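You operate a simulated robot arm through the tools that you are given. There is no shell and no other tool.

Carry out the task below with a simulated robot arm. There is one attempt and no reset: what you move stays moved.

JOB
Rub the overspray off the earth plate, swing the strap on and run its nut home.
Fine: the grey pad goes back on the stand; the isolator stays off. Set down upright: abrasive pad. What is to be rubbed or washed off counts as gone when no trace of it is left.

It is judged by the outcome, as a careful person would: the job done as asked, and still so three seconds after it is handed in. It fails if anything else is knocked over, pushed out of place, dropped, spilled or broken.

ROBOT AND FRAMES
A 7-joint arm with a two-finger parallel gripper, fixed in place. Base frame: the origin is on the floor under the middle of its stand, x ahead of it, y to its left, z up. Lengths are in mm, angles in degrees, forces in N, time in s.
It reaches about 1479 mm from its shoulder. Its first joint turns from -166.0 to 166.0 degrees. Payload 4.4 kg.
The tool frame sits at the grasp point between the pads (the TCP): z along the fingers, y along the line on which they close. The tips reach 23 mm beyond it. Largest opening 94 mm; finger width 38, thickness 10; the body of the gripper, 54 by 96 mm, starts 39 mm behind the TCP.
Orientation is told as [roll, pitch, yaw] about the base's x, y, z axes, in that order, counted from this pose: with the fingers straight down and closing along the base's y, the tool's x points along the base's -x, its y along +y and its z along -z.

CONTROLS
- The arm moves only by the tool play_rows. Its argument "series" is a list of rows, each an object of numbers (a shift or turn left out is 0, a gripper value left out holds the last): "ax", "ay", "az": the turn, a rotation vector about the base's x, y, z in degrees; "tx", "ty", "tz": the shift along the base's x, y, z in mm; "fingers": the gripper command, from -1 (fully open) to 1 (shut), values between in proportion. In form: [{"ax": .., "ay": .., "az": .., "tx": .., "ty": .., "tz": .., "fingers": ..}, ...]. A call has 1 to 20 rows; each row shifts and turns the commanded pose from where the row before left it. A row lasts 0.2 s, in which the tool goes at most 50 mm and 8.6 degrees; a call with a longer step from one row to the next is refused whole, and so is a gripper value outside its range. A pose out of reach is approached as far as the arm can. The call stops where the force on the tool passes 50 N (or 10 N more than at its start, if that is more) or the arm is blocked; 0.2 s more then pass. Each finger travels about 72 mm/s and halts on what it meets, pressing with about 44 N; the grip force reading is that of the motor and also rises with nothing between the fingers. The clock runs only during rows and for 0.2 s after the last one: add rows that do not move to give the fingers time. It gives the time, the measured TCP pose, the force on the tool (base axes), the opening and the grip force at its end, in the units of the frame above (readings bear some noise), with the torque about the TCP (base axes, N m) and any sound that the robot's microphone picked up, and new pictures: "show" is both (left out), scene, wrist or none.
- Cameras (640 x 400 px; columns grow to the right, rows downward): "scene" is fixed at [49.2, 628.8, 1360.8]; the picture's right is [-0.64, -0.77, 0.00], its down [-0.30, 0.25, -0.92] and it looks along [0.71, -0.59, -0.39] (base axes); focal length 318 px, centre (320, 200). "wrist" rides on the gripper at [86, 16, -74] in the tool frame; the picture's right is [-0.18, 0.98, 0.00], its down [-0.58, -0.11, -0.81] and it looks along [-0.79, -0.15, 0.59] (tool axes); focal length 243 px, centre (320, 200). There is no depth. A picture from a camera that has moved, and an enlarged one, comes with that camera's place and axes in the base frame and with its lens. The place of the scene camera against the robot may be out by one fixed shift of up to 25 mm in any direction.
- inspect(camera, box): a new picture of the part [left, top, right, bottom] of that camera's present view, enlarged. The clock stands still meanwhile.
- finish_job(): hands the job in; it is judged then, once.

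Places have to be worked out from the pictures, the camera data and where the tool is seen. Open the gripper and draw the arm clear of the work before you hand the job in, unless the task says otherwise.

The tools are called as name(argument=value, ...) on one line, values as JSON. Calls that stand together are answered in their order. play_rows: Moves the arm, as the interface text tells. Its arguments: {"type":"object","properties":{"series":{"type":"array"},"show":{"type":"string","enum":["both","scene","wrist","none"]}},"required":["series"]} The other tools are called the same way: inspect (camera, box) takes an enlarged picture of a part of a camera's view; finish_job () hands the job in.

At the start:

```text
clock: 0.0
tool_pos: [474.4, 407.7, 1146.3]
ee_rot: [-0.1, 0.0, 0.0]
ft_force: [-0.7, 0.9, 0.3]
moment: [0.02, 0.0, 0.01]
gripper_width: 94.0
grasp_force: 0.0
```

scene: 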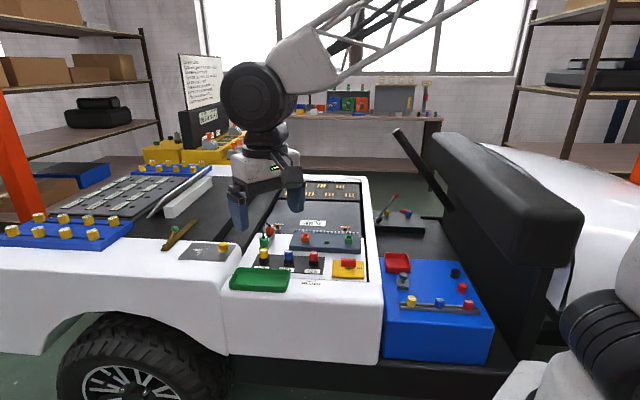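
wrist: 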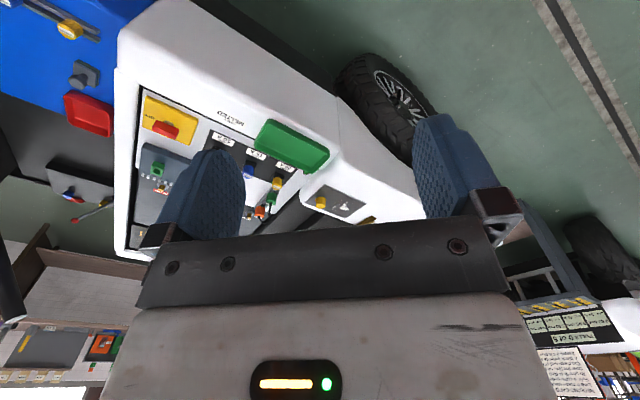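

I'll look at the scene closely before moving anything. I need to find the earth plate, the strap, the nut, the grey pad and the isolator.

inspect(camera="scene", box=[220, 170, 380, 300])

inspect(camera="scene", box=[370, 230, 500, 360])

inspect(camera="scene", box=[140, 130, 270, 270])

inspect(camera="scene", box=[0, 130, 220, 260])

inspect(camera="wrist", box=[0, 0, 400, 250])

inspect(camera="scene", box=[160, 40, 260, 170])

```text
3.08 times, centred on (300, 235) of scene
camera zoom: at [49.2, 628.8, 1360.8], right [-0.64, -0.77, 0.0], down [-0.3, 0.25, -0.92], along [0.71, -0.59, -0.39], focal length 980 px, centre (382, 92)
```

zoom: 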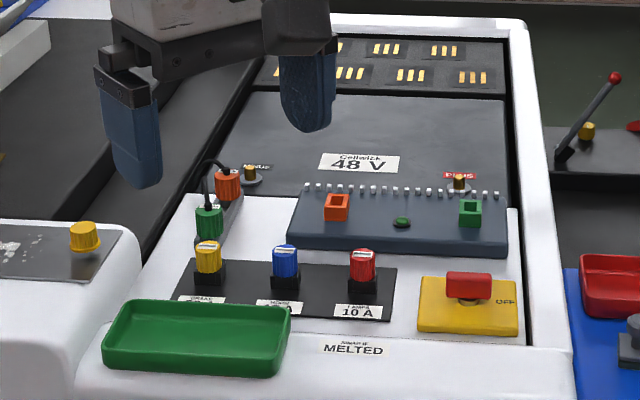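

```text
3.08 times, centred on (435, 295) of scene
camera zoom: at [49.2, 628.8, 1360.8], right [-0.64, -0.77, 0.0], down [-0.3, 0.25, -0.92], along [0.71, -0.59, -0.39], focal length 980 px, centre (-34, -92)
```

zoom: 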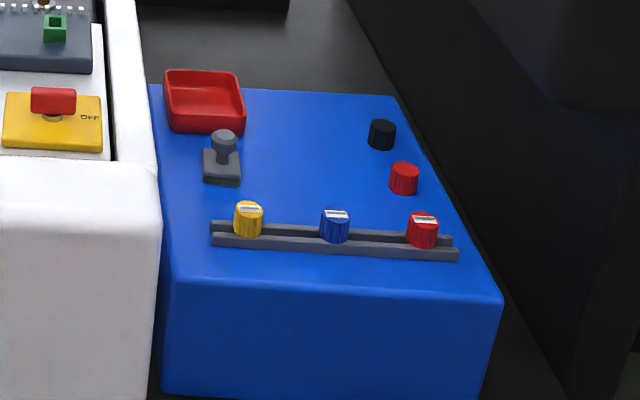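

```text
2.86 times, centred on (205, 200) of scene
camera zoom: at [49.2, 628.8, 1360.8], right [-0.64, -0.77, 0.0], down [-0.3, 0.25, -0.92], along [0.71, -0.59, -0.39], focal length 910 px, centre (649, 200)
```

zoom: 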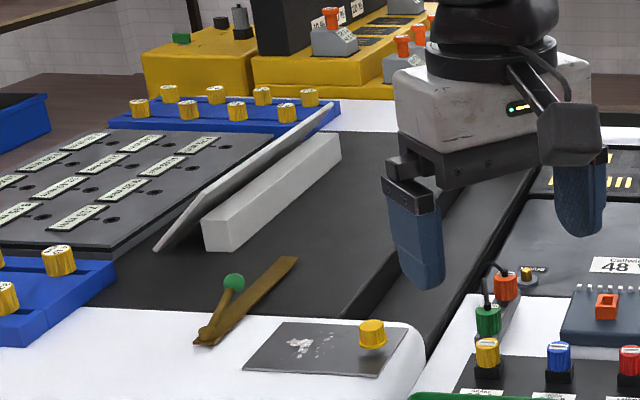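

```text
2.91 times, centred on (110, 195) of scene
camera zoom: at [49.2, 628.8, 1360.8], right [-0.64, -0.77, 0.0], down [-0.3, 0.25, -0.92], along [0.71, -0.59, -0.39], focal length 926 px, centre (931, 214)
```

zoom: 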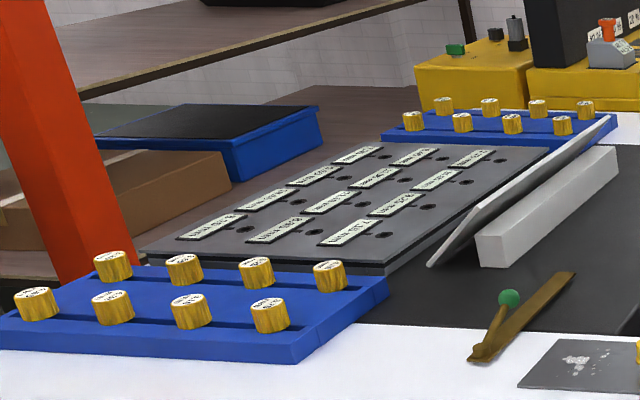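

```text
1.60 times, centred on (200, 125) of wrist
camera zoom: at [388.9, 424.3, 1220.2], right [0.18, 0.98, 0.0], down [0.58, -0.11, 0.81], along [0.79, -0.15, -0.59], focal length 388 px, centre (512, 320)
```

zoom: 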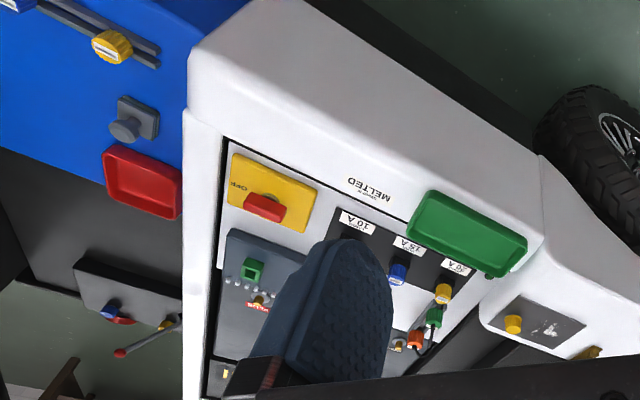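

```text
3.08 times, centred on (210, 105) of scene
camera zoom: at [49.2, 628.8, 1360.8], right [-0.64, -0.77, 0.0], down [-0.3, 0.25, -0.92], along [0.71, -0.59, -0.39], focal length 980 px, centre (658, 492)
```

zoom: 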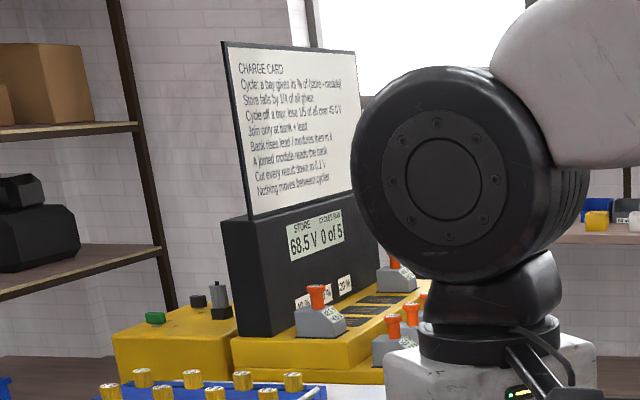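

The earth plate looks like the grey plate with white specks and a yellow nut, near (831, 340, 888). The grey block with a knob on the blue box, near (575, -190, 640), may be the pad. I'll zoom in further on these.

inspect(camera="wrist", box=[50, 40, 130, 90])

inspect(camera="wrist", box=[290, 170, 400, 240])

inspect(camera="scene", box=[150, 205, 240, 265])

inspect(camera="scene", box=[380, 250, 430, 300])

inspect(camera="scene", box=[280, 60, 450, 170])

```text
8.00 times, centred on (90, 65) of wrist
camera zoom: at [388.9, 424.3, 1220.2], right [0.18, 0.98, 0.0], down [0.58, -0.11, 0.81], along [0.79, -0.15, -0.59], focal length 1941 px, centre (2160, 1280)
```

zoom: 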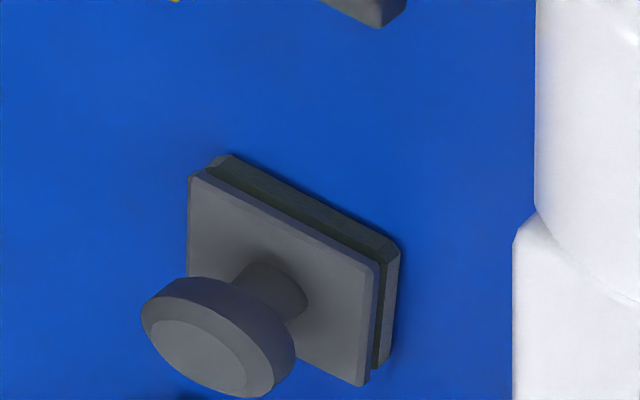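

```text
5.71 times, centred on (345, 205) of wrist
camera zoom: at [388.9, 424.3, 1220.2], right [0.18, 0.98, 0.0], down [0.58, -0.11, 0.81], along [0.79, -0.15, -0.59], focal length 1386 px, centre (177, 171)
```

zoom: 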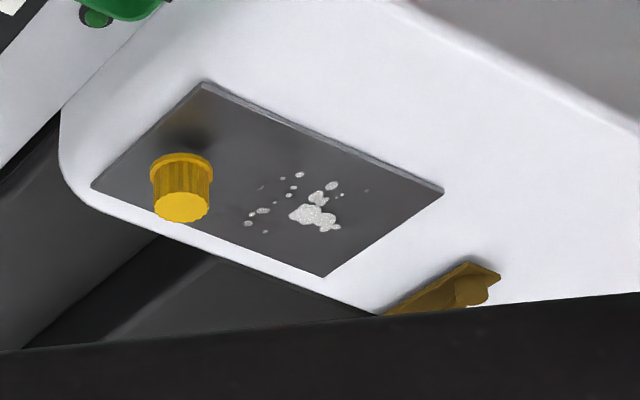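

```text
6.67 times, centred on (195, 235) of scene
camera zoom: at [49.2, 628.8, 1360.8], right [-0.64, -0.77, 0.0], down [-0.3, 0.25, -0.92], along [0.71, -0.59, -0.39], focal length 2123 px, centre (1153, -33)
```

zoom: 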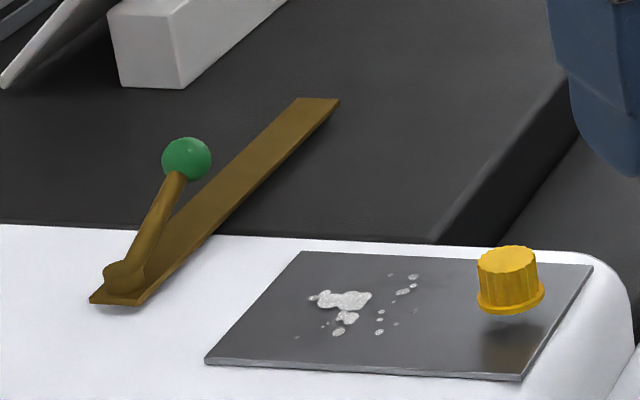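

```text
8.00 times, centred on (405, 275) of scene
camera zoom: at [49.2, 628.8, 1360.8], right [-0.64, -0.77, 0.0], down [-0.3, 0.25, -0.92], along [0.71, -0.59, -0.39], focal length 2547 px, centre (-360, -400)
```

zoom: 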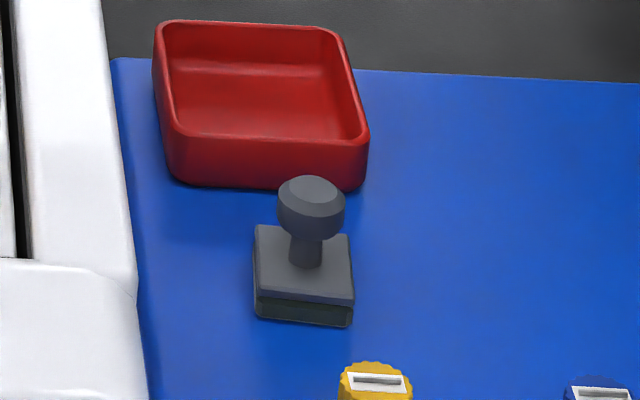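

```text
3.64 times, centred on (365, 115) of scene
camera zoom: at [49.2, 628.8, 1360.8], right [-0.64, -0.77, 0.0], down [-0.3, 0.25, -0.92], along [0.71, -0.59, -0.39], focal length 1158 px, centre (156, 509)
```

zoom: 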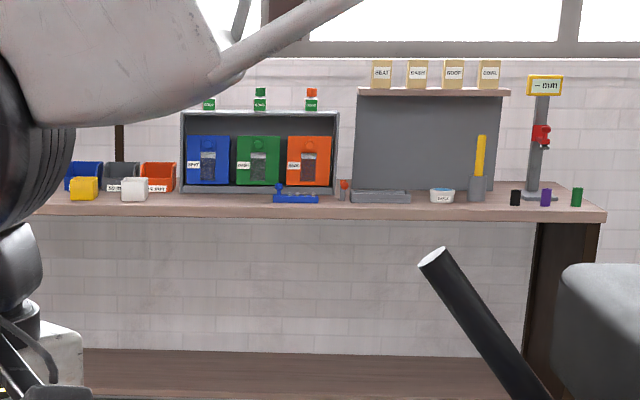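

The pad is a square block with a round knob, sitting on the blue box. The nut hangs raised over the plate, and the strap has a green-ball handle. I'll move toward the pad, staying high, to get a better view.

play_rows(series=[{"ty": -48}, {"ty": -48}, {"ty": -48}, {"ty": -48}, {"ty": -48}, {"ty": -48}, {"ty": -48}, {"ty": -48}, {"ty": -48, "tx": -8}, {"ty": -48, "tx": -8}, {"ty": -40, "tx": -10}])

```text
clock: 2.4
tool_pos: [448.9, -114.4, 1145.1]
ee_rot: [0.0, -0.1, 0.1]
ft_force: [0.6, 0.2, 1.1]
moment: [-0.02, 0.02, -0.03]
gripper_width: 94.1
grasp_force: 0.1
camera wrist: at [361.8, -97.5, 1220.2], right [0.18, 0.98, 0.0], down [0.58, -0.11, 0.81], along [0.79, -0.15, -0.59], focal length 243 px, centre (320, 200)
```

scene: 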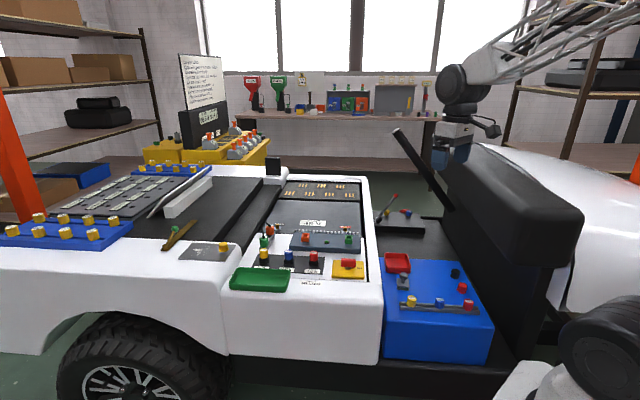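
wrist: 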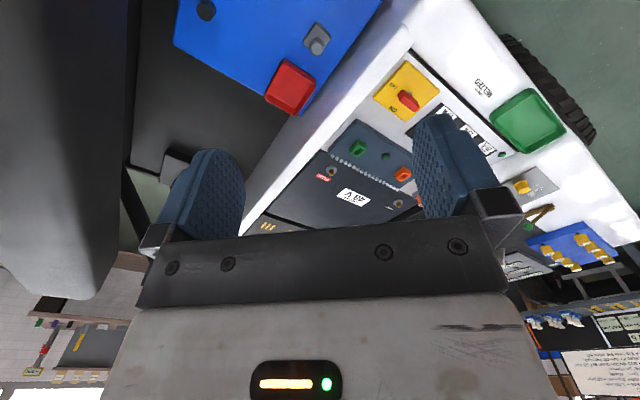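

From two wrist rays the pad is near (559, -143, 669), and the vehicle is yawed about 45°. I'll move above the pad, still well clear of it, to refine that.

play_rows(series=[{"tx": 32, "ty": -8}, {"tx": 32, "ty": -8}, {"tx": 32, "ty": -8}, {"tz": -45}, {"tz": -45}, {"tz": -45}, {"tz": -45}, {"tz": -35}])

```text
clock: 4.2
tool_pos: [543.8, -136.2, 930.4]
ee_rot: [0.0, 0.0, -0.1]
ft_force: [0.1, 0.1, -0.9]
moment: [-0.01, -0.01, 0.0]
gripper_width: 94.1
grasp_force: 0.1
camera wrist: at [458.2, -119.8, 1005.1], right [0.18, 0.98, 0.0], down [0.58, -0.11, 0.81], along [0.79, -0.15, -0.59], focal length 243 px, centre (320, 200)
```

scene: 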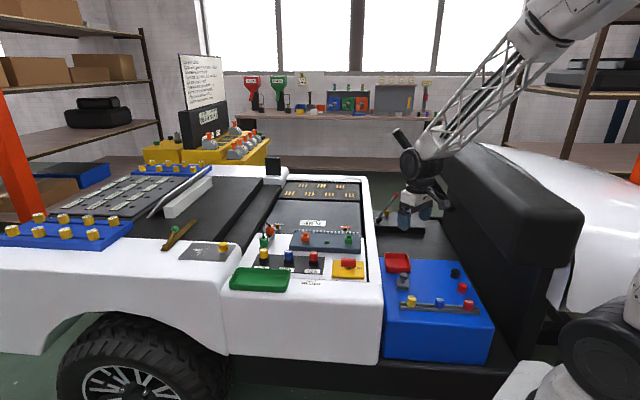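
wrist: 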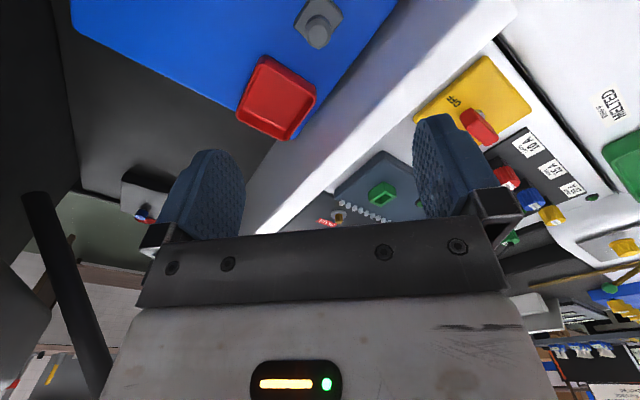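

The white body wall is on the left of the pad, so I'll yaw about +46° so the fingers close parallel to it. Then I'll lower a bit for a better look.

play_rows(series=[{"az": 7.8, "tx": 2, "ty": -1}, {"az": 7.8, "tx": 2, "ty": -1}, {"az": 7.8, "tx": 2, "ty": -1}, {"az": 7.8, "tx": 2, "ty": -1}, {"az": 7.7, "tx": 2, "ty": -1}, {"az": 7.7, "tx": 2, "ty": -1}, {"tz": -40}, {"tz": -40}, {}])

```text
clock: 6.2
tool_pos: [554.9, -143.7, 850.7]
ee_rot: [-0.1, -0.1, 46.6]
ft_force: [-0.2, 0.0, 0.0]
moment: [0.01, -0.02, 0.02]
gripper_width: 94.3
grasp_force: 0.0
camera wrist: at [484.5, -194.5, 926.7], right [-0.59, 0.81, 0.0], down [0.48, 0.35, 0.81], along [0.65, 0.47, -0.59], focal length 243 px, centre (320, 200)
```

scene: 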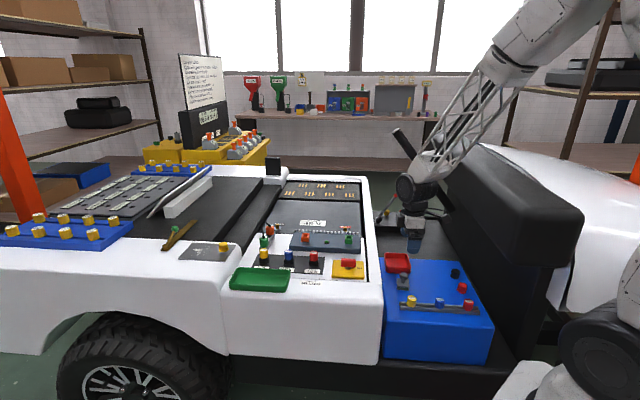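
wrist: 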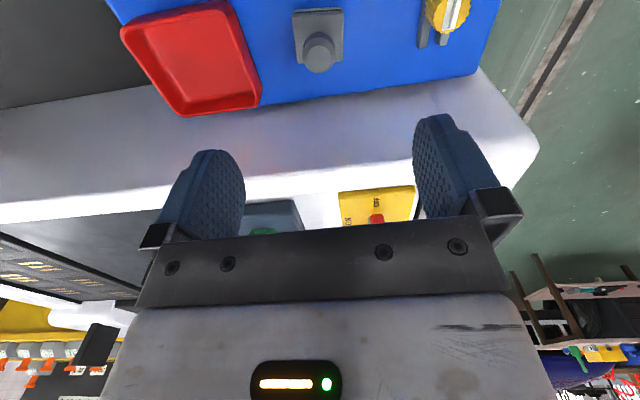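

inspect(camera="wrist", box=[240, 0, 400, 100])

inspect(camera="scene", box=[370, 190, 450, 300])

```text
4.00 times, centred on (320, 50) of wrist
camera zoom: at [484.5, -194.5, 926.7], right [-0.59, 0.81, 0.0], down [0.48, 0.35, 0.81], along [0.65, 0.47, -0.59], focal length 970 px, centre (320, 800)
```

zoom: 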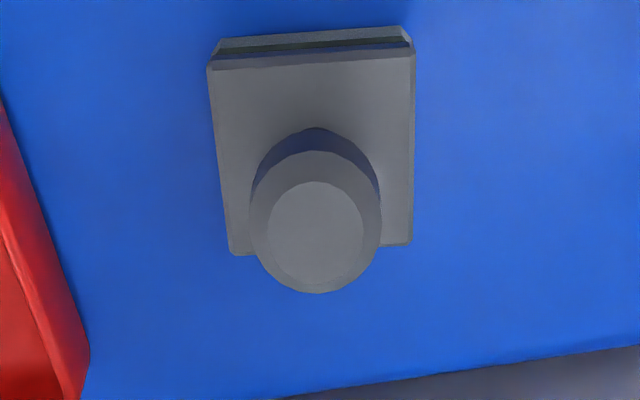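

```text
3.64 times, centred on (410, 245) of scene
camera zoom: at [49.2, 628.8, 1360.8], right [-0.64, -0.77, 0.0], down [-0.3, 0.25, -0.92], along [0.71, -0.59, -0.39], focal length 1158 px, centre (-7, 36)
```

zoom: 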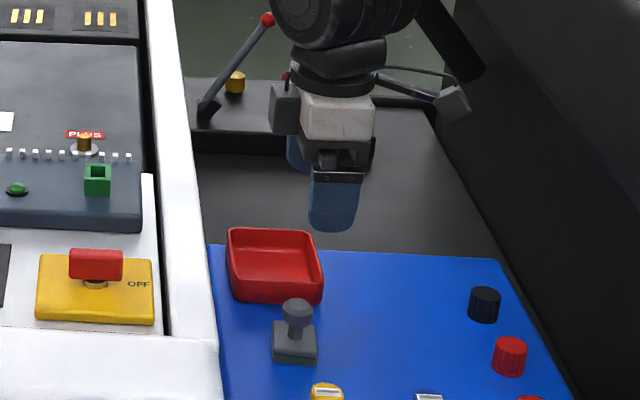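

The knob top is near (561, -140, 704), about 28 mm across. The plate top is at about z 670 and the pad's yaw is about 40°. I'll turn to yaw 40, partly close the fingers to keep clear of the red tray, and go down to z 760 to check.

play_rows(series=[{"az": -6.6, "tx": 6, "ty": 3, "fingers": -0.3}, {"tz": -30}, {"tz": -30}, {"tz": -30}, {}])

inspect(camera="wrist", box=[220, 40, 420, 165])

inspect(camera="scene", box=[370, 190, 450, 300])

```text
clock: 7.4
tool_pos: [561.3, -138.1, 759.3]
ee_rot: [0.0, 0.0, 40.0]
ft_force: [-0.5, 0.7, -0.2]
moment: [0.01, -0.04, -0.01]
gripper_width: 61.1
grasp_force: 0.2
camera wrist: at [485.8, -180.9, 834.5], right [-0.49, 0.87, 0.0], down [0.52, 0.29, 0.81], along [0.7, 0.4, -0.59], focal length 243 px, centre (320, 200)
```

scene: 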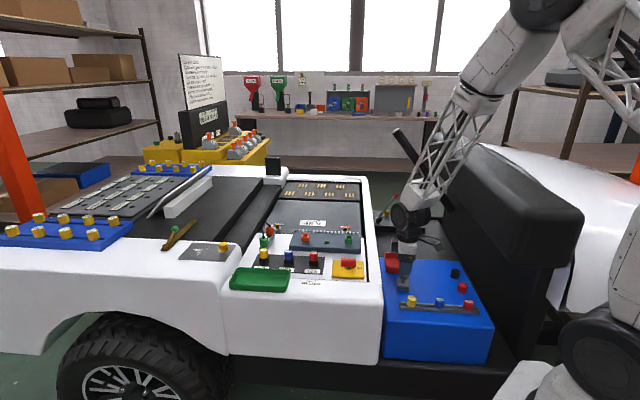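
wrist: 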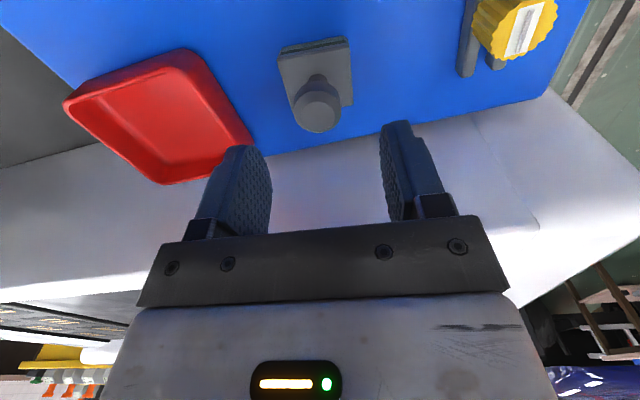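

```text
3.20 times, centred on (320, 102) of wrist
camera zoom: at [485.8, -180.9, 834.5], right [-0.49, 0.87, 0.0], down [0.52, 0.29, 0.81], along [0.7, 0.4, -0.59], focal length 776 px, centre (320, 512)
```

zoom: 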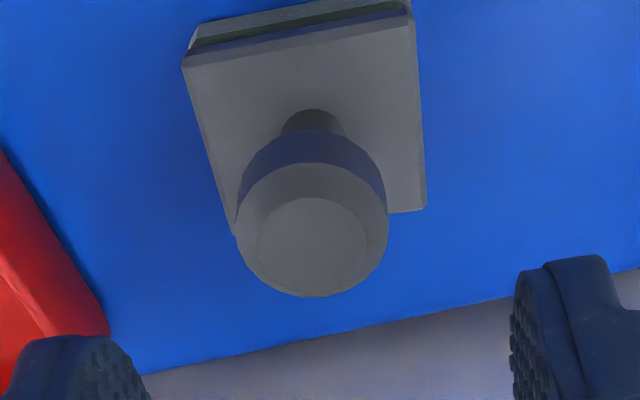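

```text
3.64 times, centred on (410, 245) of scene
camera zoom: at [49.2, 628.8, 1360.8], right [-0.64, -0.77, 0.0], down [-0.3, 0.25, -0.92], along [0.71, -0.59, -0.39], focal length 1158 px, centre (-7, 36)
```

zoom: 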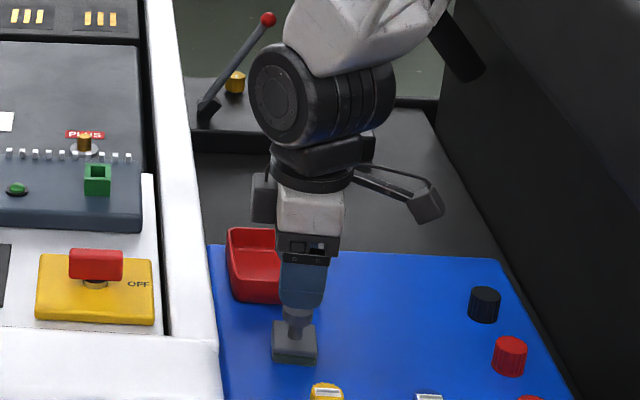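

The pad centre is about (562.5, -138.5), which the TCP is already over. I'll descend to about z 698 so the tips stop just above the pad plate, then close.

play_rows(series=[{"tz": -20, "tx": 0.5}, {"tz": -20}, {"tz": -12}, {"tz": -8}, {}])

inspect(camera="wrist", box=[220, 60, 420, 185])

inspect(camera="scene", box=[380, 240, 430, 300])

```text
clock: 8.6
tool_pos: [563.3, -138.6, 699.5]
ee_rot: [0.0, 0.0, 40.0]
ft_force: [-1.0, 0.2, -0.1]
moment: [0.0, 0.02, -0.04]
gripper_width: 61.3
grasp_force: 0.0
camera wrist: at [487.7, -181.0, 774.9], right [-0.49, 0.87, 0.0], down [0.52, 0.29, 0.81], along [0.7, 0.4, -0.59], focal length 243 px, centre (320, 200)
```

scene: 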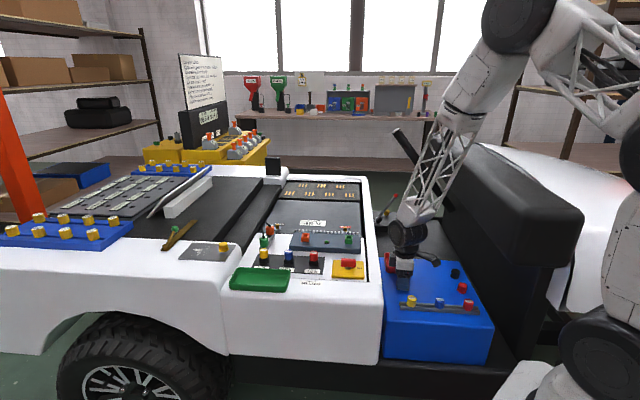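
wrist: 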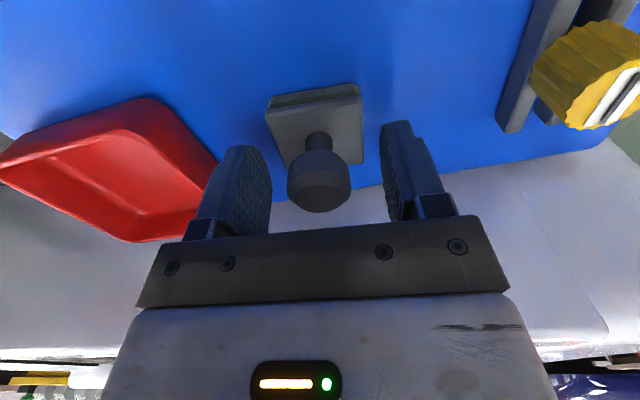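

```text
3.20 times, centred on (320, 122) of wrist
camera zoom: at [487.7, -181.0, 774.9], right [-0.49, 0.87, 0.0], down [0.52, 0.29, 0.81], along [0.7, 0.4, -0.59], focal length 776 px, centre (320, 448)
```

zoom: 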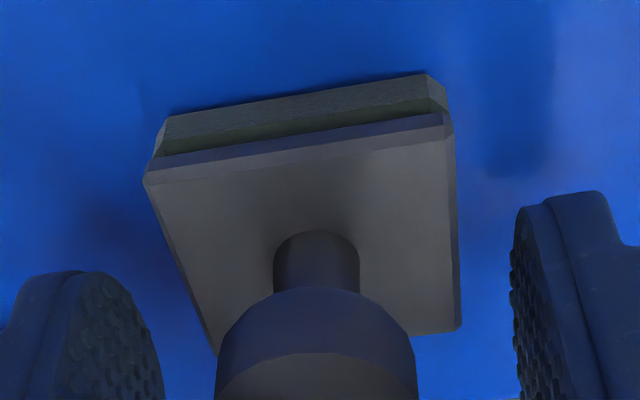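

```text
6.67 times, centred on (405, 270) of scene
camera zoom: at [49.2, 628.8, 1360.8], right [-0.64, -0.77, 0.0], down [-0.3, 0.25, -0.92], along [0.71, -0.59, -0.39], focal length 2123 px, centre (-247, -267)
```

zoom: 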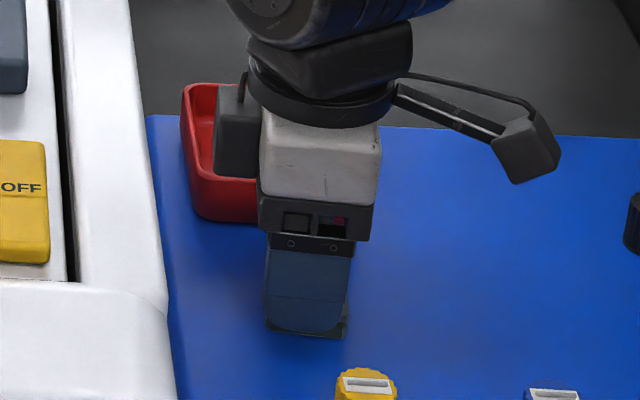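

The knob head is centred between the fingers, so I'll close on it now.

play_rows(series=[{"fingers": 0.2}, {"fingers": 0.6}, {"fingers": 1}, {"fingers": 1}, {"fingers": 1}], show="wrist")

```text
clock: 9.8
tool_pos: [564.1, -139.7, 699.9]
ee_rot: [0.0, 0.0, 40.0]
ft_force: [0.2, 0.8, -0.2]
moment: [-0.01, -0.01, 0.0]
gripper_width: 43.7
grasp_force: 44.0
camera wrist: at [487.7, -181.0, 775.1], right [-0.49, 0.87, 0.0], down [0.52, 0.29, 0.81], along [0.7, 0.4, -0.59], focal length 243 px, centre (320, 200)
```

wrist: 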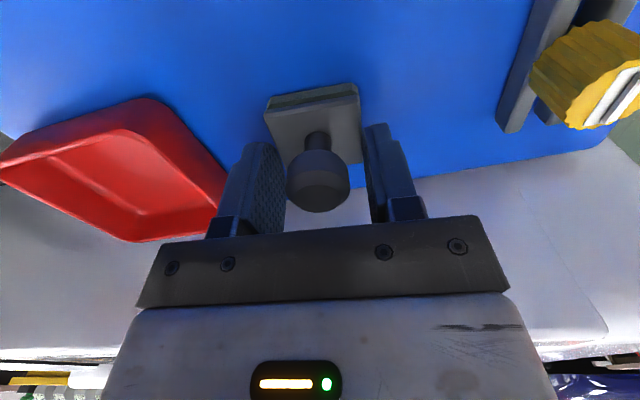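

The opening stopped at 43.7 mm, which matches the pad plate, so the tips caught the plate edges rather than the knob. I'll open, rise about 7 mm and close on the knob itself.

play_rows(series=[{"fingers": -0.3}, {"fingers": -0.3}, {"tz": 7.5}, {"fingers": 0.2}, {"fingers": 0.6}, {"fingers": 1}, {"fingers": 1}, {"fingers": 1}], show="wrist")

```text
clock: 11.6
tool_pos: [564.2, -139.1, 707.2]
ee_rot: [0.1, 0.0, 40.1]
ft_force: [-0.3, 0.1, 2.6]
moment: [0.0, 0.02, 0.0]
gripper_width: 26.4
grasp_force: 44.1
camera wrist: at [488.2, -181.4, 782.5], right [-0.49, 0.87, 0.0], down [0.52, 0.29, 0.81], along [0.7, 0.4, -0.59], focal length 243 px, centre (320, 200)
```

wrist: 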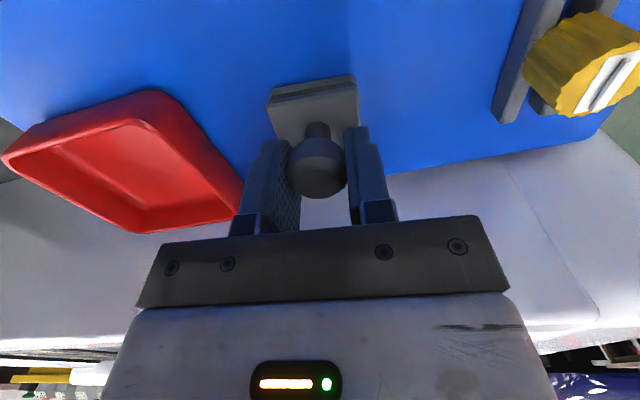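

It's now gripping at 26.4 mm, the knob diameter. I'll lift slowly and check that the pad comes up straight.

play_rows(series=[{"tz": 10, "fingers": 1}, {"tz": 20}, {"tz": 30}, {"tz": 40}, {}])

inspect(camera="wrist", box=[220, 40, 420, 200])

inspect(camera="scene", box=[370, 210, 440, 310])

```text
clock: 12.8
tool_pos: [564.1, -138.5, 808.1]
ee_rot: [0.0, 0.0, 39.9]
ft_force: [-0.5, -0.3, -1.1]
moment: [-0.01, -0.02, -0.01]
gripper_width: 26.3
grasp_force: 43.9
camera wrist: at [487.2, -180.7, 883.0], right [-0.49, 0.87, 0.0], down [0.52, 0.29, 0.81], along [0.7, 0.4, -0.59], focal length 243 px, centre (320, 200)
```

scene: 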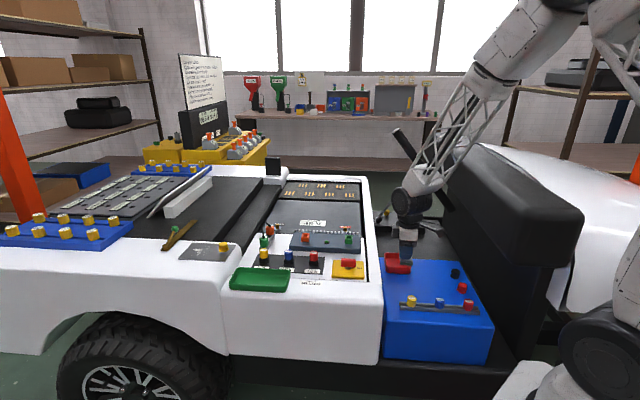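
wrist: 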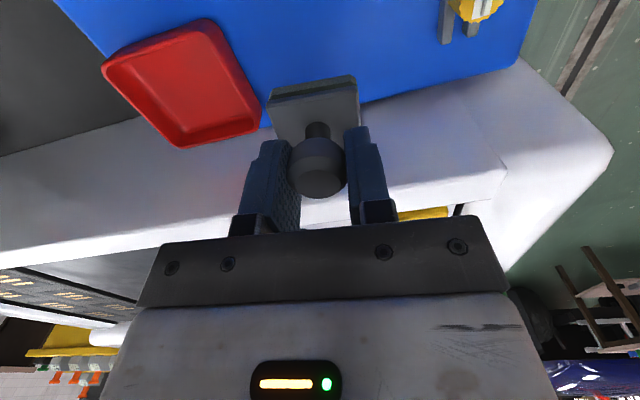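

```text
2.50 times, centred on (320, 120) of wrist
camera zoom: at [487.2, -180.7, 883.0], right [-0.49, 0.87, 0.0], down [0.52, 0.29, 0.81], along [0.7, 0.4, -0.59], focal length 606 px, centre (320, 400)
```

zoom: 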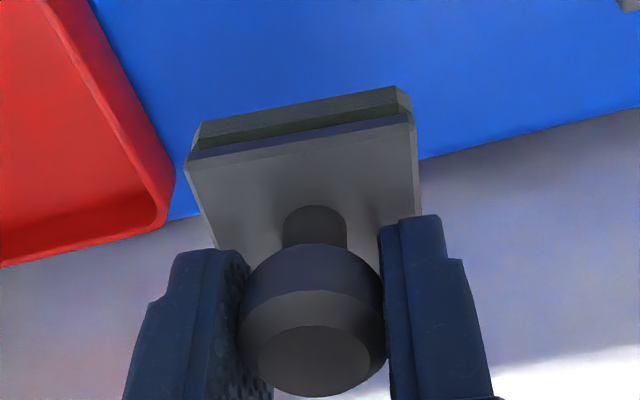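

```text
4.00 times, centred on (405, 260) of scene
camera zoom: at [49.2, 628.8, 1360.8], right [-0.64, -0.77, 0.0], down [-0.3, 0.25, -0.92], along [0.71, -0.59, -0.39], focal length 1274 px, centre (-20, -40)
```

zoom: 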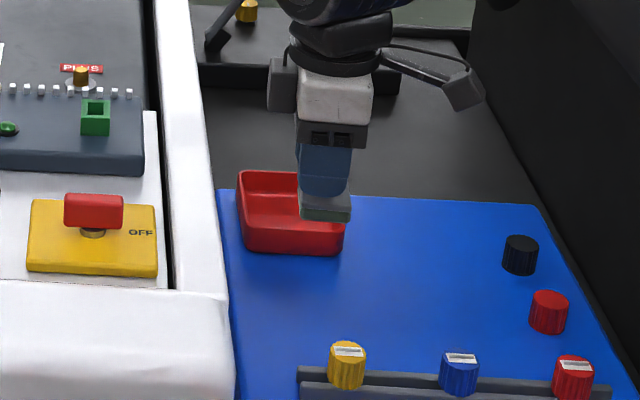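

The pad is held firmly and upright. Next I'll raise it, turn back to yaw 0 and carry it high toward the earth plate.

play_rows(series=[{"tz": 45, "fingers": 1}, {"tz": 45}, {"tz": 45}, {"tz": 45}, {"tz": 45}, {"tz": 35, "az": -8}, {"az": -8, "ty": 30}, {"az": -8, "ty": 40}, {"az": -8, "ty": 45}, {"az": -8, "ty": 48}, {"tx": 25, "ty": 40}, {"tx": 25, "ty": 40}, {"tx": 25, "ty": 40}, {"tx": 25, "ty": 40}, {"tx": 20}, {}])

```text
clock: 16.2
tool_pos: [681.4, 181.8, 1066.4]
ee_rot: [-0.1, 0.1, 0.0]
ft_force: [-0.7, -0.7, -0.6]
moment: [-0.02, 0.0, 0.01]
gripper_width: 26.7
grasp_force: 43.7
camera wrist: at [596.7, 198.4, 1142.1], right [0.18, 0.98, 0.0], down [0.58, -0.11, 0.81], along [0.79, -0.15, -0.59], focal length 243 px, centre (320, 200)
```

scene: 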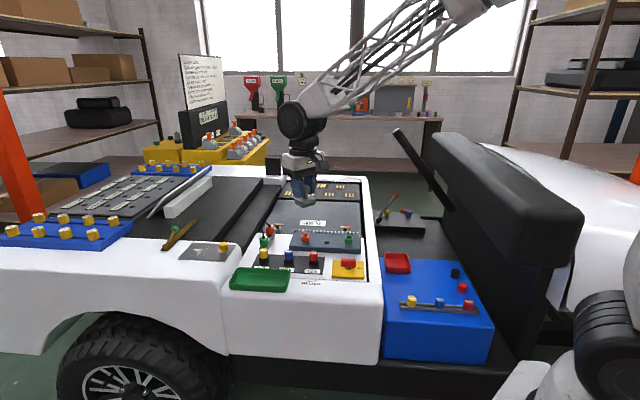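
wrist: 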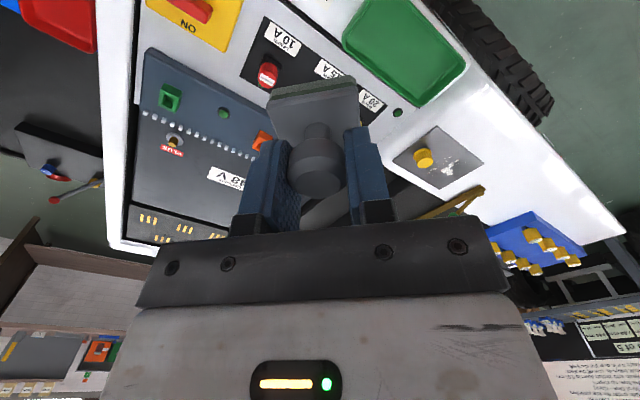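

inspect(camera="wrist", box=[380, 110, 540, 240])

```text
3.08 times, centred on (460, 175) of wrist
camera zoom: at [596.7, 198.4, 1142.1], right [0.18, 0.98, 0.0], down [0.58, -0.11, 0.81], along [0.79, -0.15, -0.59], focal length 746 px, centre (-111, 277)
```

zoom: 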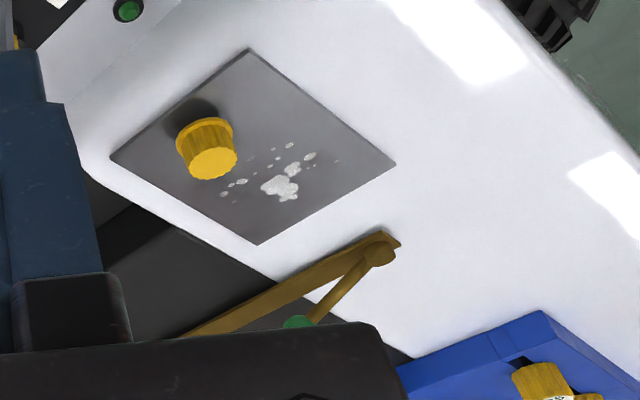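

Triangulating with the two wrist views puts the plate at z ≈ 803. Its corners are about (883,343), (986,450), (1056,381) and (951,273), so its long axis is at about 45.8°. The nut top is at (930, 323, 837), the overspray is centred near (986, 381), and the strap hub is near (1066, 463). I'll carry the pad above the overspray at yaw 45.8, still high.

play_rows(series=[{"tx": 38, "ty": 24.8, "az": 7.6, "fingers": 1}, {"tx": 38, "ty": 24.8, "az": 7.6}, {"tx": 38, "ty": 24.8, "az": 7.6}, {"tx": 38, "ty": 24.8, "az": 7.6}, {"tx": 38, "ty": 24.8, "az": 7.6}, {"tx": 38, "ty": 24.8, "az": 7.8}, {"tx": 38, "ty": 25}, {"tx": 38, "ty": 25}, {"tz": -40}, {"tz": -30}, {}])

inspect(camera="wrist", box=[200, 0, 500, 190])

inspect(camera="scene", box=[150, 160, 260, 270])

```text
clock: 18.6
tool_pos: [987.2, 382.8, 997.8]
ee_rot: [0.0, 0.0, 45.9]
ft_force: [0.1, -0.5, -0.4]
moment: [0.01, 0.01, 0.0]
gripper_width: 26.4
grasp_force: 44.5
camera wrist: at [915.7, 332.3, 1072.6], right [-0.58, 0.82, 0.0], down [0.48, 0.34, 0.81], along [0.66, 0.46, -0.59], focal length 243 px, centre (320, 200)
```

scene: 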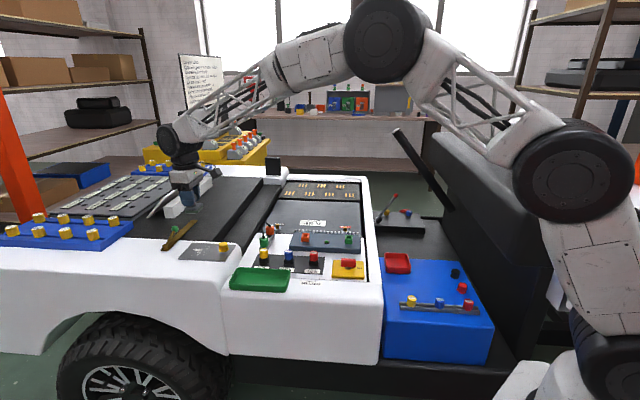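
wrist: 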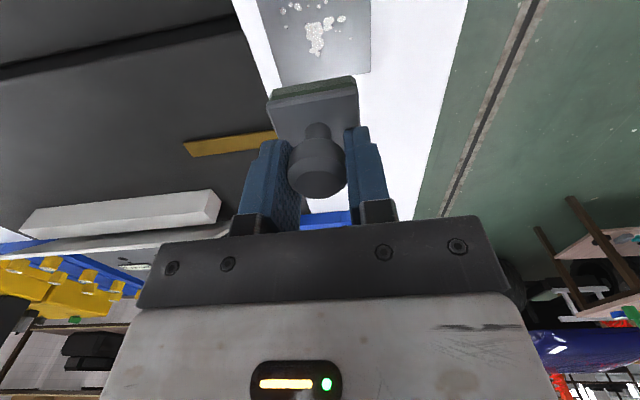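

```text
2.11 times, centred on (350, 95) of wrist
camera zoom: at [915.7, 332.3, 1072.6], right [-0.58, 0.82, 0.0], down [0.48, 0.34, 0.81], along [0.66, 0.46, -0.59], focal length 511 px, centre (257, 421)
```

zoom: 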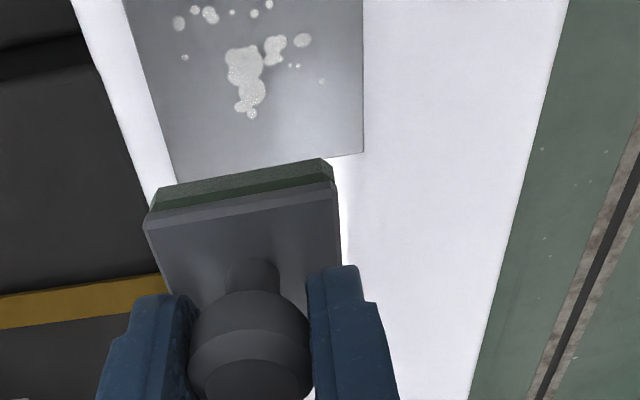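

```text
3.64 times, centred on (205, 215) of scene
camera zoom: at [49.2, 628.8, 1360.8], right [-0.64, -0.77, 0.0], down [-0.3, 0.25, -0.92], along [0.71, -0.59, -0.39], focal length 1158 px, centre (738, 146)
```

zoom: 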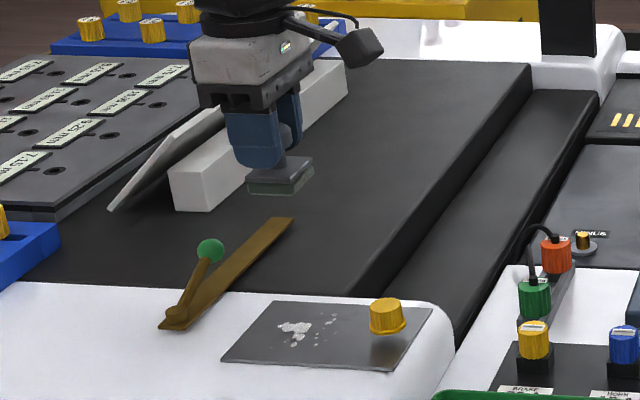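

The overspray spans roughly x 959–1012 and y 347–414. The pad's bottom is about 53 mm below the TCP, so contact should come at TCP z ≈ 856. I'll lower to 876 and check.

play_rows(series=[{"tz": -40, "fingers": 1}, {"tz": -40}, {"tz": -25}, {"tz": -15}, {}])

inspect(camera="wrist", box=[160, 0, 480, 200])

inspect(camera="scene", box=[150, 180, 250, 270])

```text
clock: 19.8
tool_pos: [987.4, 381.6, 878.2]
ee_rot: [0.0, 0.1, 45.8]
ft_force: [-0.7, 0.4, 0.3]
moment: [0.03, 0.04, 0.0]
gripper_width: 26.3
grasp_force: 44.6
camera wrist: at [916.5, 331.5, 952.9], right [-0.58, 0.82, 0.0], down [0.48, 0.34, 0.81], along [0.66, 0.46, -0.59], focal length 243 px, centre (320, 200)
```

scene: 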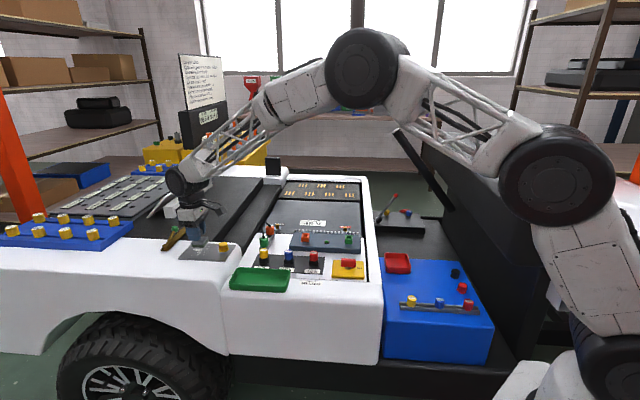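
wrist: 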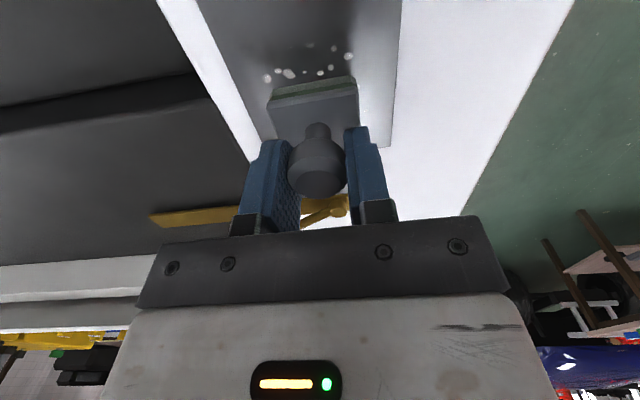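

```text
2.00 times, centred on (320, 100) of wrist
camera zoom: at [916.5, 331.5, 952.9], right [-0.58, 0.82, 0.0], down [0.48, 0.34, 0.81], along [0.66, 0.46, -0.59], focal length 485 px, centre (320, 400)
```

zoom: 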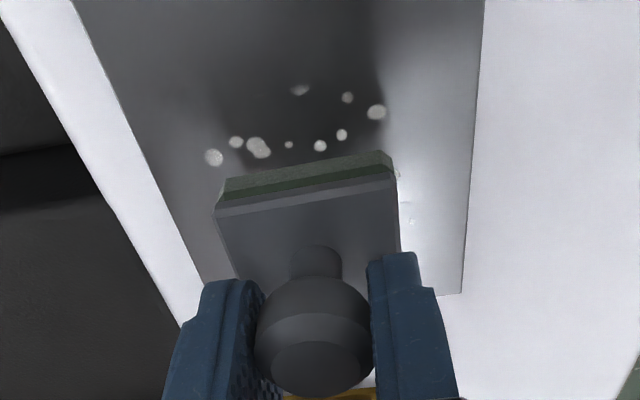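

```text
4.44 times, centred on (200, 225) of scene
camera zoom: at [49.2, 628.8, 1360.8], right [-0.64, -0.77, 0.0], down [-0.3, 0.25, -0.92], along [0.71, -0.59, -0.39], focal length 1415 px, centre (853, 89)
```

zoom: 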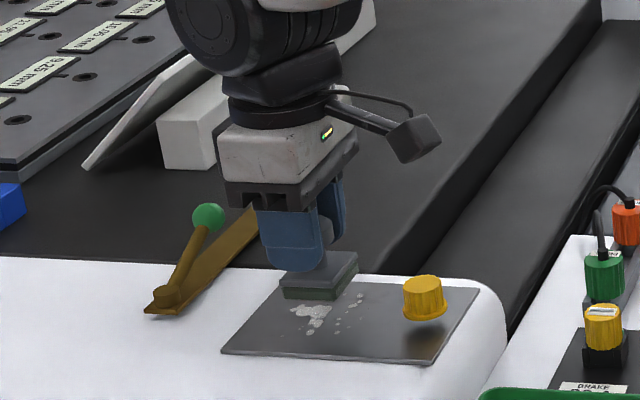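

The pad is about 20 mm above the plate and all the specks are within reach of a raster. I'll descend gently and watch for contact force.

play_rows(series=[{"tz": -4, "fingers": 1}, {"tz": -4}, {"tz": -3}, {"tz": -2}, {"tz": -2}, {}], show="none")

```text
clock: 21.2
tool_pos: [986.3, 382.0, 863.2]
ee_rot: [0.0, 0.0, 45.8]
ft_force: [-0.5, 0.2, -0.9]
moment: [0.02, 0.03, -0.01]
gripper_width: 26.2
grasp_force: 44.3
```

No contact at 863 yet, so I'll continue down in 1.5 mm steps.

play_rows(series=[{"tz": -1.5, "fingers": 1}, {"tz": -1.5}, {"tz": -1.5}, {}], show="none")

```text
clock: 22.2
tool_pos: [987.2, 381.6, 858.0]
ee_rot: [-0.1, 0.0, 45.8]
ft_force: [-1.0, 0.4, 0.5]
moment: [0.0, -0.01, -0.03]
gripper_width: 26.7
grasp_force: 43.8
```

play_rows(series=[{"tz": -1.5, "fingers": 1}, {"tz": -1.5}, {}], show="wrist")

```text
clock: 23.0
tool_pos: [986.9, 381.5, 856.0]
ee_rot: [0.0, 0.0, 45.8]
ft_force: [-0.5, 0.4, 0.1]
moment: [0.01, -0.04, 0.01]
gripper_width: 26.6
grasp_force: 43.6
camera wrist: at [916.0, 332.3, 930.7], right [-0.58, 0.82, 0.0], down [0.48, 0.34, 0.81], along [0.66, 0.46, -0.59], focal length 243 px, centre (320, 200)
```

wrist: 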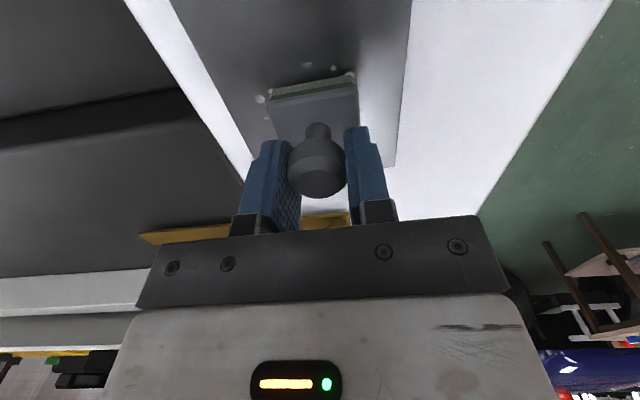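

The pad is just above the plate and there's still no load. I'll keep descending in 1 mm steps.

play_rows(series=[{"tz": -1, "fingers": 1}, {"tz": -1}, {}], show="none")

play_rows(series=[{"tz": -1, "fingers": 1}, {}], show="none")

play_rows(series=[{"tz": -1, "fingers": 1}, {}], show="none")

```text
clock: 23.8
tool_pos: [986.5, 381.7, 853.0]
ee_rot: [-0.1, -0.1, 45.8]
ft_force: [1.2, 0.7, 0.1]
moment: [0.02, 0.01, -0.02]
gripper_width: 26.5
grasp_force: 44.2
```

```text
clock: 24.4
tool_pos: [986.6, 381.7, 852.2]
ee_rot: [0.1, 0.0, 45.8]
ft_force: [0.7, -0.8, 0.5]
moment: [0.01, -0.03, 0.01]
gripper_width: 26.8
grasp_force: 43.9
```

```text
clock: 25.0
tool_pos: [987.9, 382.8, 851.5]
ee_rot: [0.0, -0.1, 45.8]
ft_force: [0.0, -0.3, 8.7]
moment: [-0.01, 0.16, 0.0]
gripper_width: 26.7
grasp_force: 43.8
```

Contact: Fz is 8.7 N at TCP z 851.5. I'll press very slightly more and make a first back-and-forth stroke across the plate's width, watching the force.

play_rows(series=[{"tz": -0.4, "fingers": 1}, {"tx": 6.45, "ty": -6.27}, {"tx": 6.45, "ty": -6.27}, {"tx": -6.45, "ty": 6.27}, {"tx": -6.45, "ty": 6.27}, {"tx": -6.45, "ty": 6.27}, {"tx": -6.45, "ty": 6.27}, {"tx": 6.45, "ty": -6.27}, {"tx": 6.45, "ty": -6.27}])

inspect(camera="scene", box=[150, 190, 250, 270])

inspect(camera="wrist", box=[200, 20, 440, 170])

```text
clock: 27.0
tool_pos: [987.4, 382.4, 851.1]
ee_rot: [-0.1, 0.1, 45.9]
ft_force: [-4.1, 3.4, 13.3]
moment: [0.14, 0.27, -0.03]
gripper_width: 26.3
grasp_force: 43.9
camera wrist: at [916.3, 333.1, 925.9], right [-0.58, 0.82, 0.0], down [0.48, 0.34, 0.81], along [0.66, 0.46, -0.59], focal length 243 px, centre (320, 200)
```

scene: 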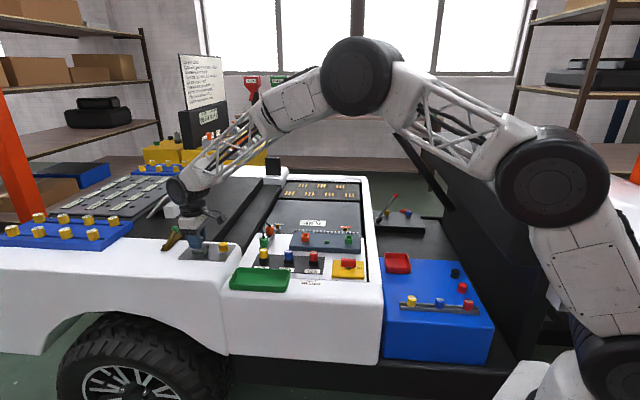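
wrist: 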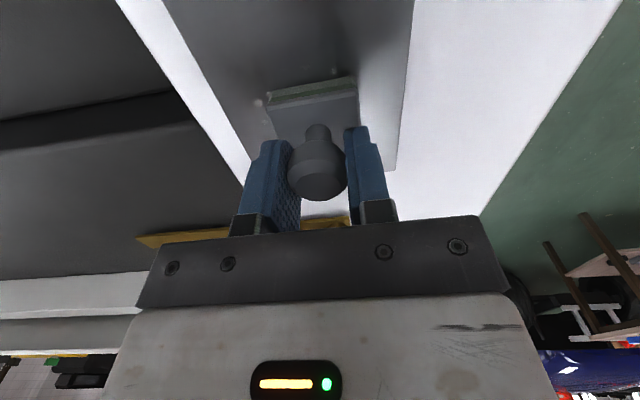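

```text
5.00 times, centred on (200, 230) of scene
camera zoom: at [49.2, 628.8, 1360.8], right [-0.64, -0.77, 0.0], down [-0.3, 0.25, -0.92], along [0.71, -0.59, -0.39], focal length 1592 px, centre (920, 50)
```

zoom: 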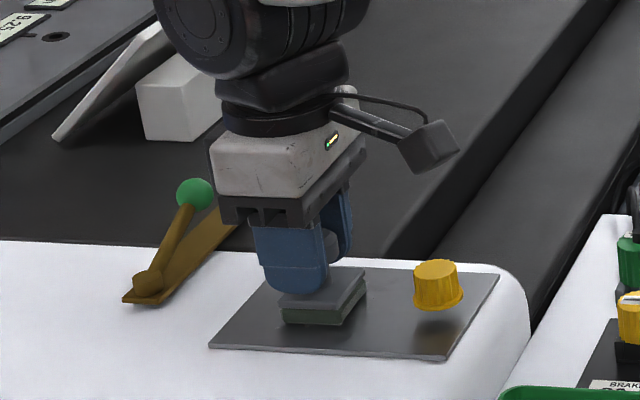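

```text
2.67 times, centred on (320, 95) of wrist
camera zoom: at [916.3, 333.1, 925.9], right [-0.58, 0.82, 0.0], down [0.48, 0.34, 0.81], along [0.66, 0.46, -0.59], focal length 647 px, centre (320, 480)
```

zoom: 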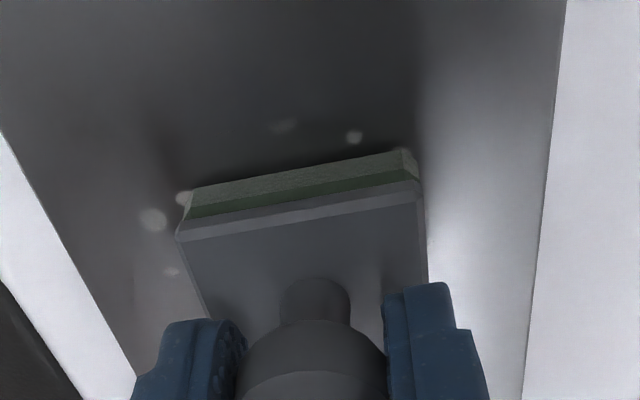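

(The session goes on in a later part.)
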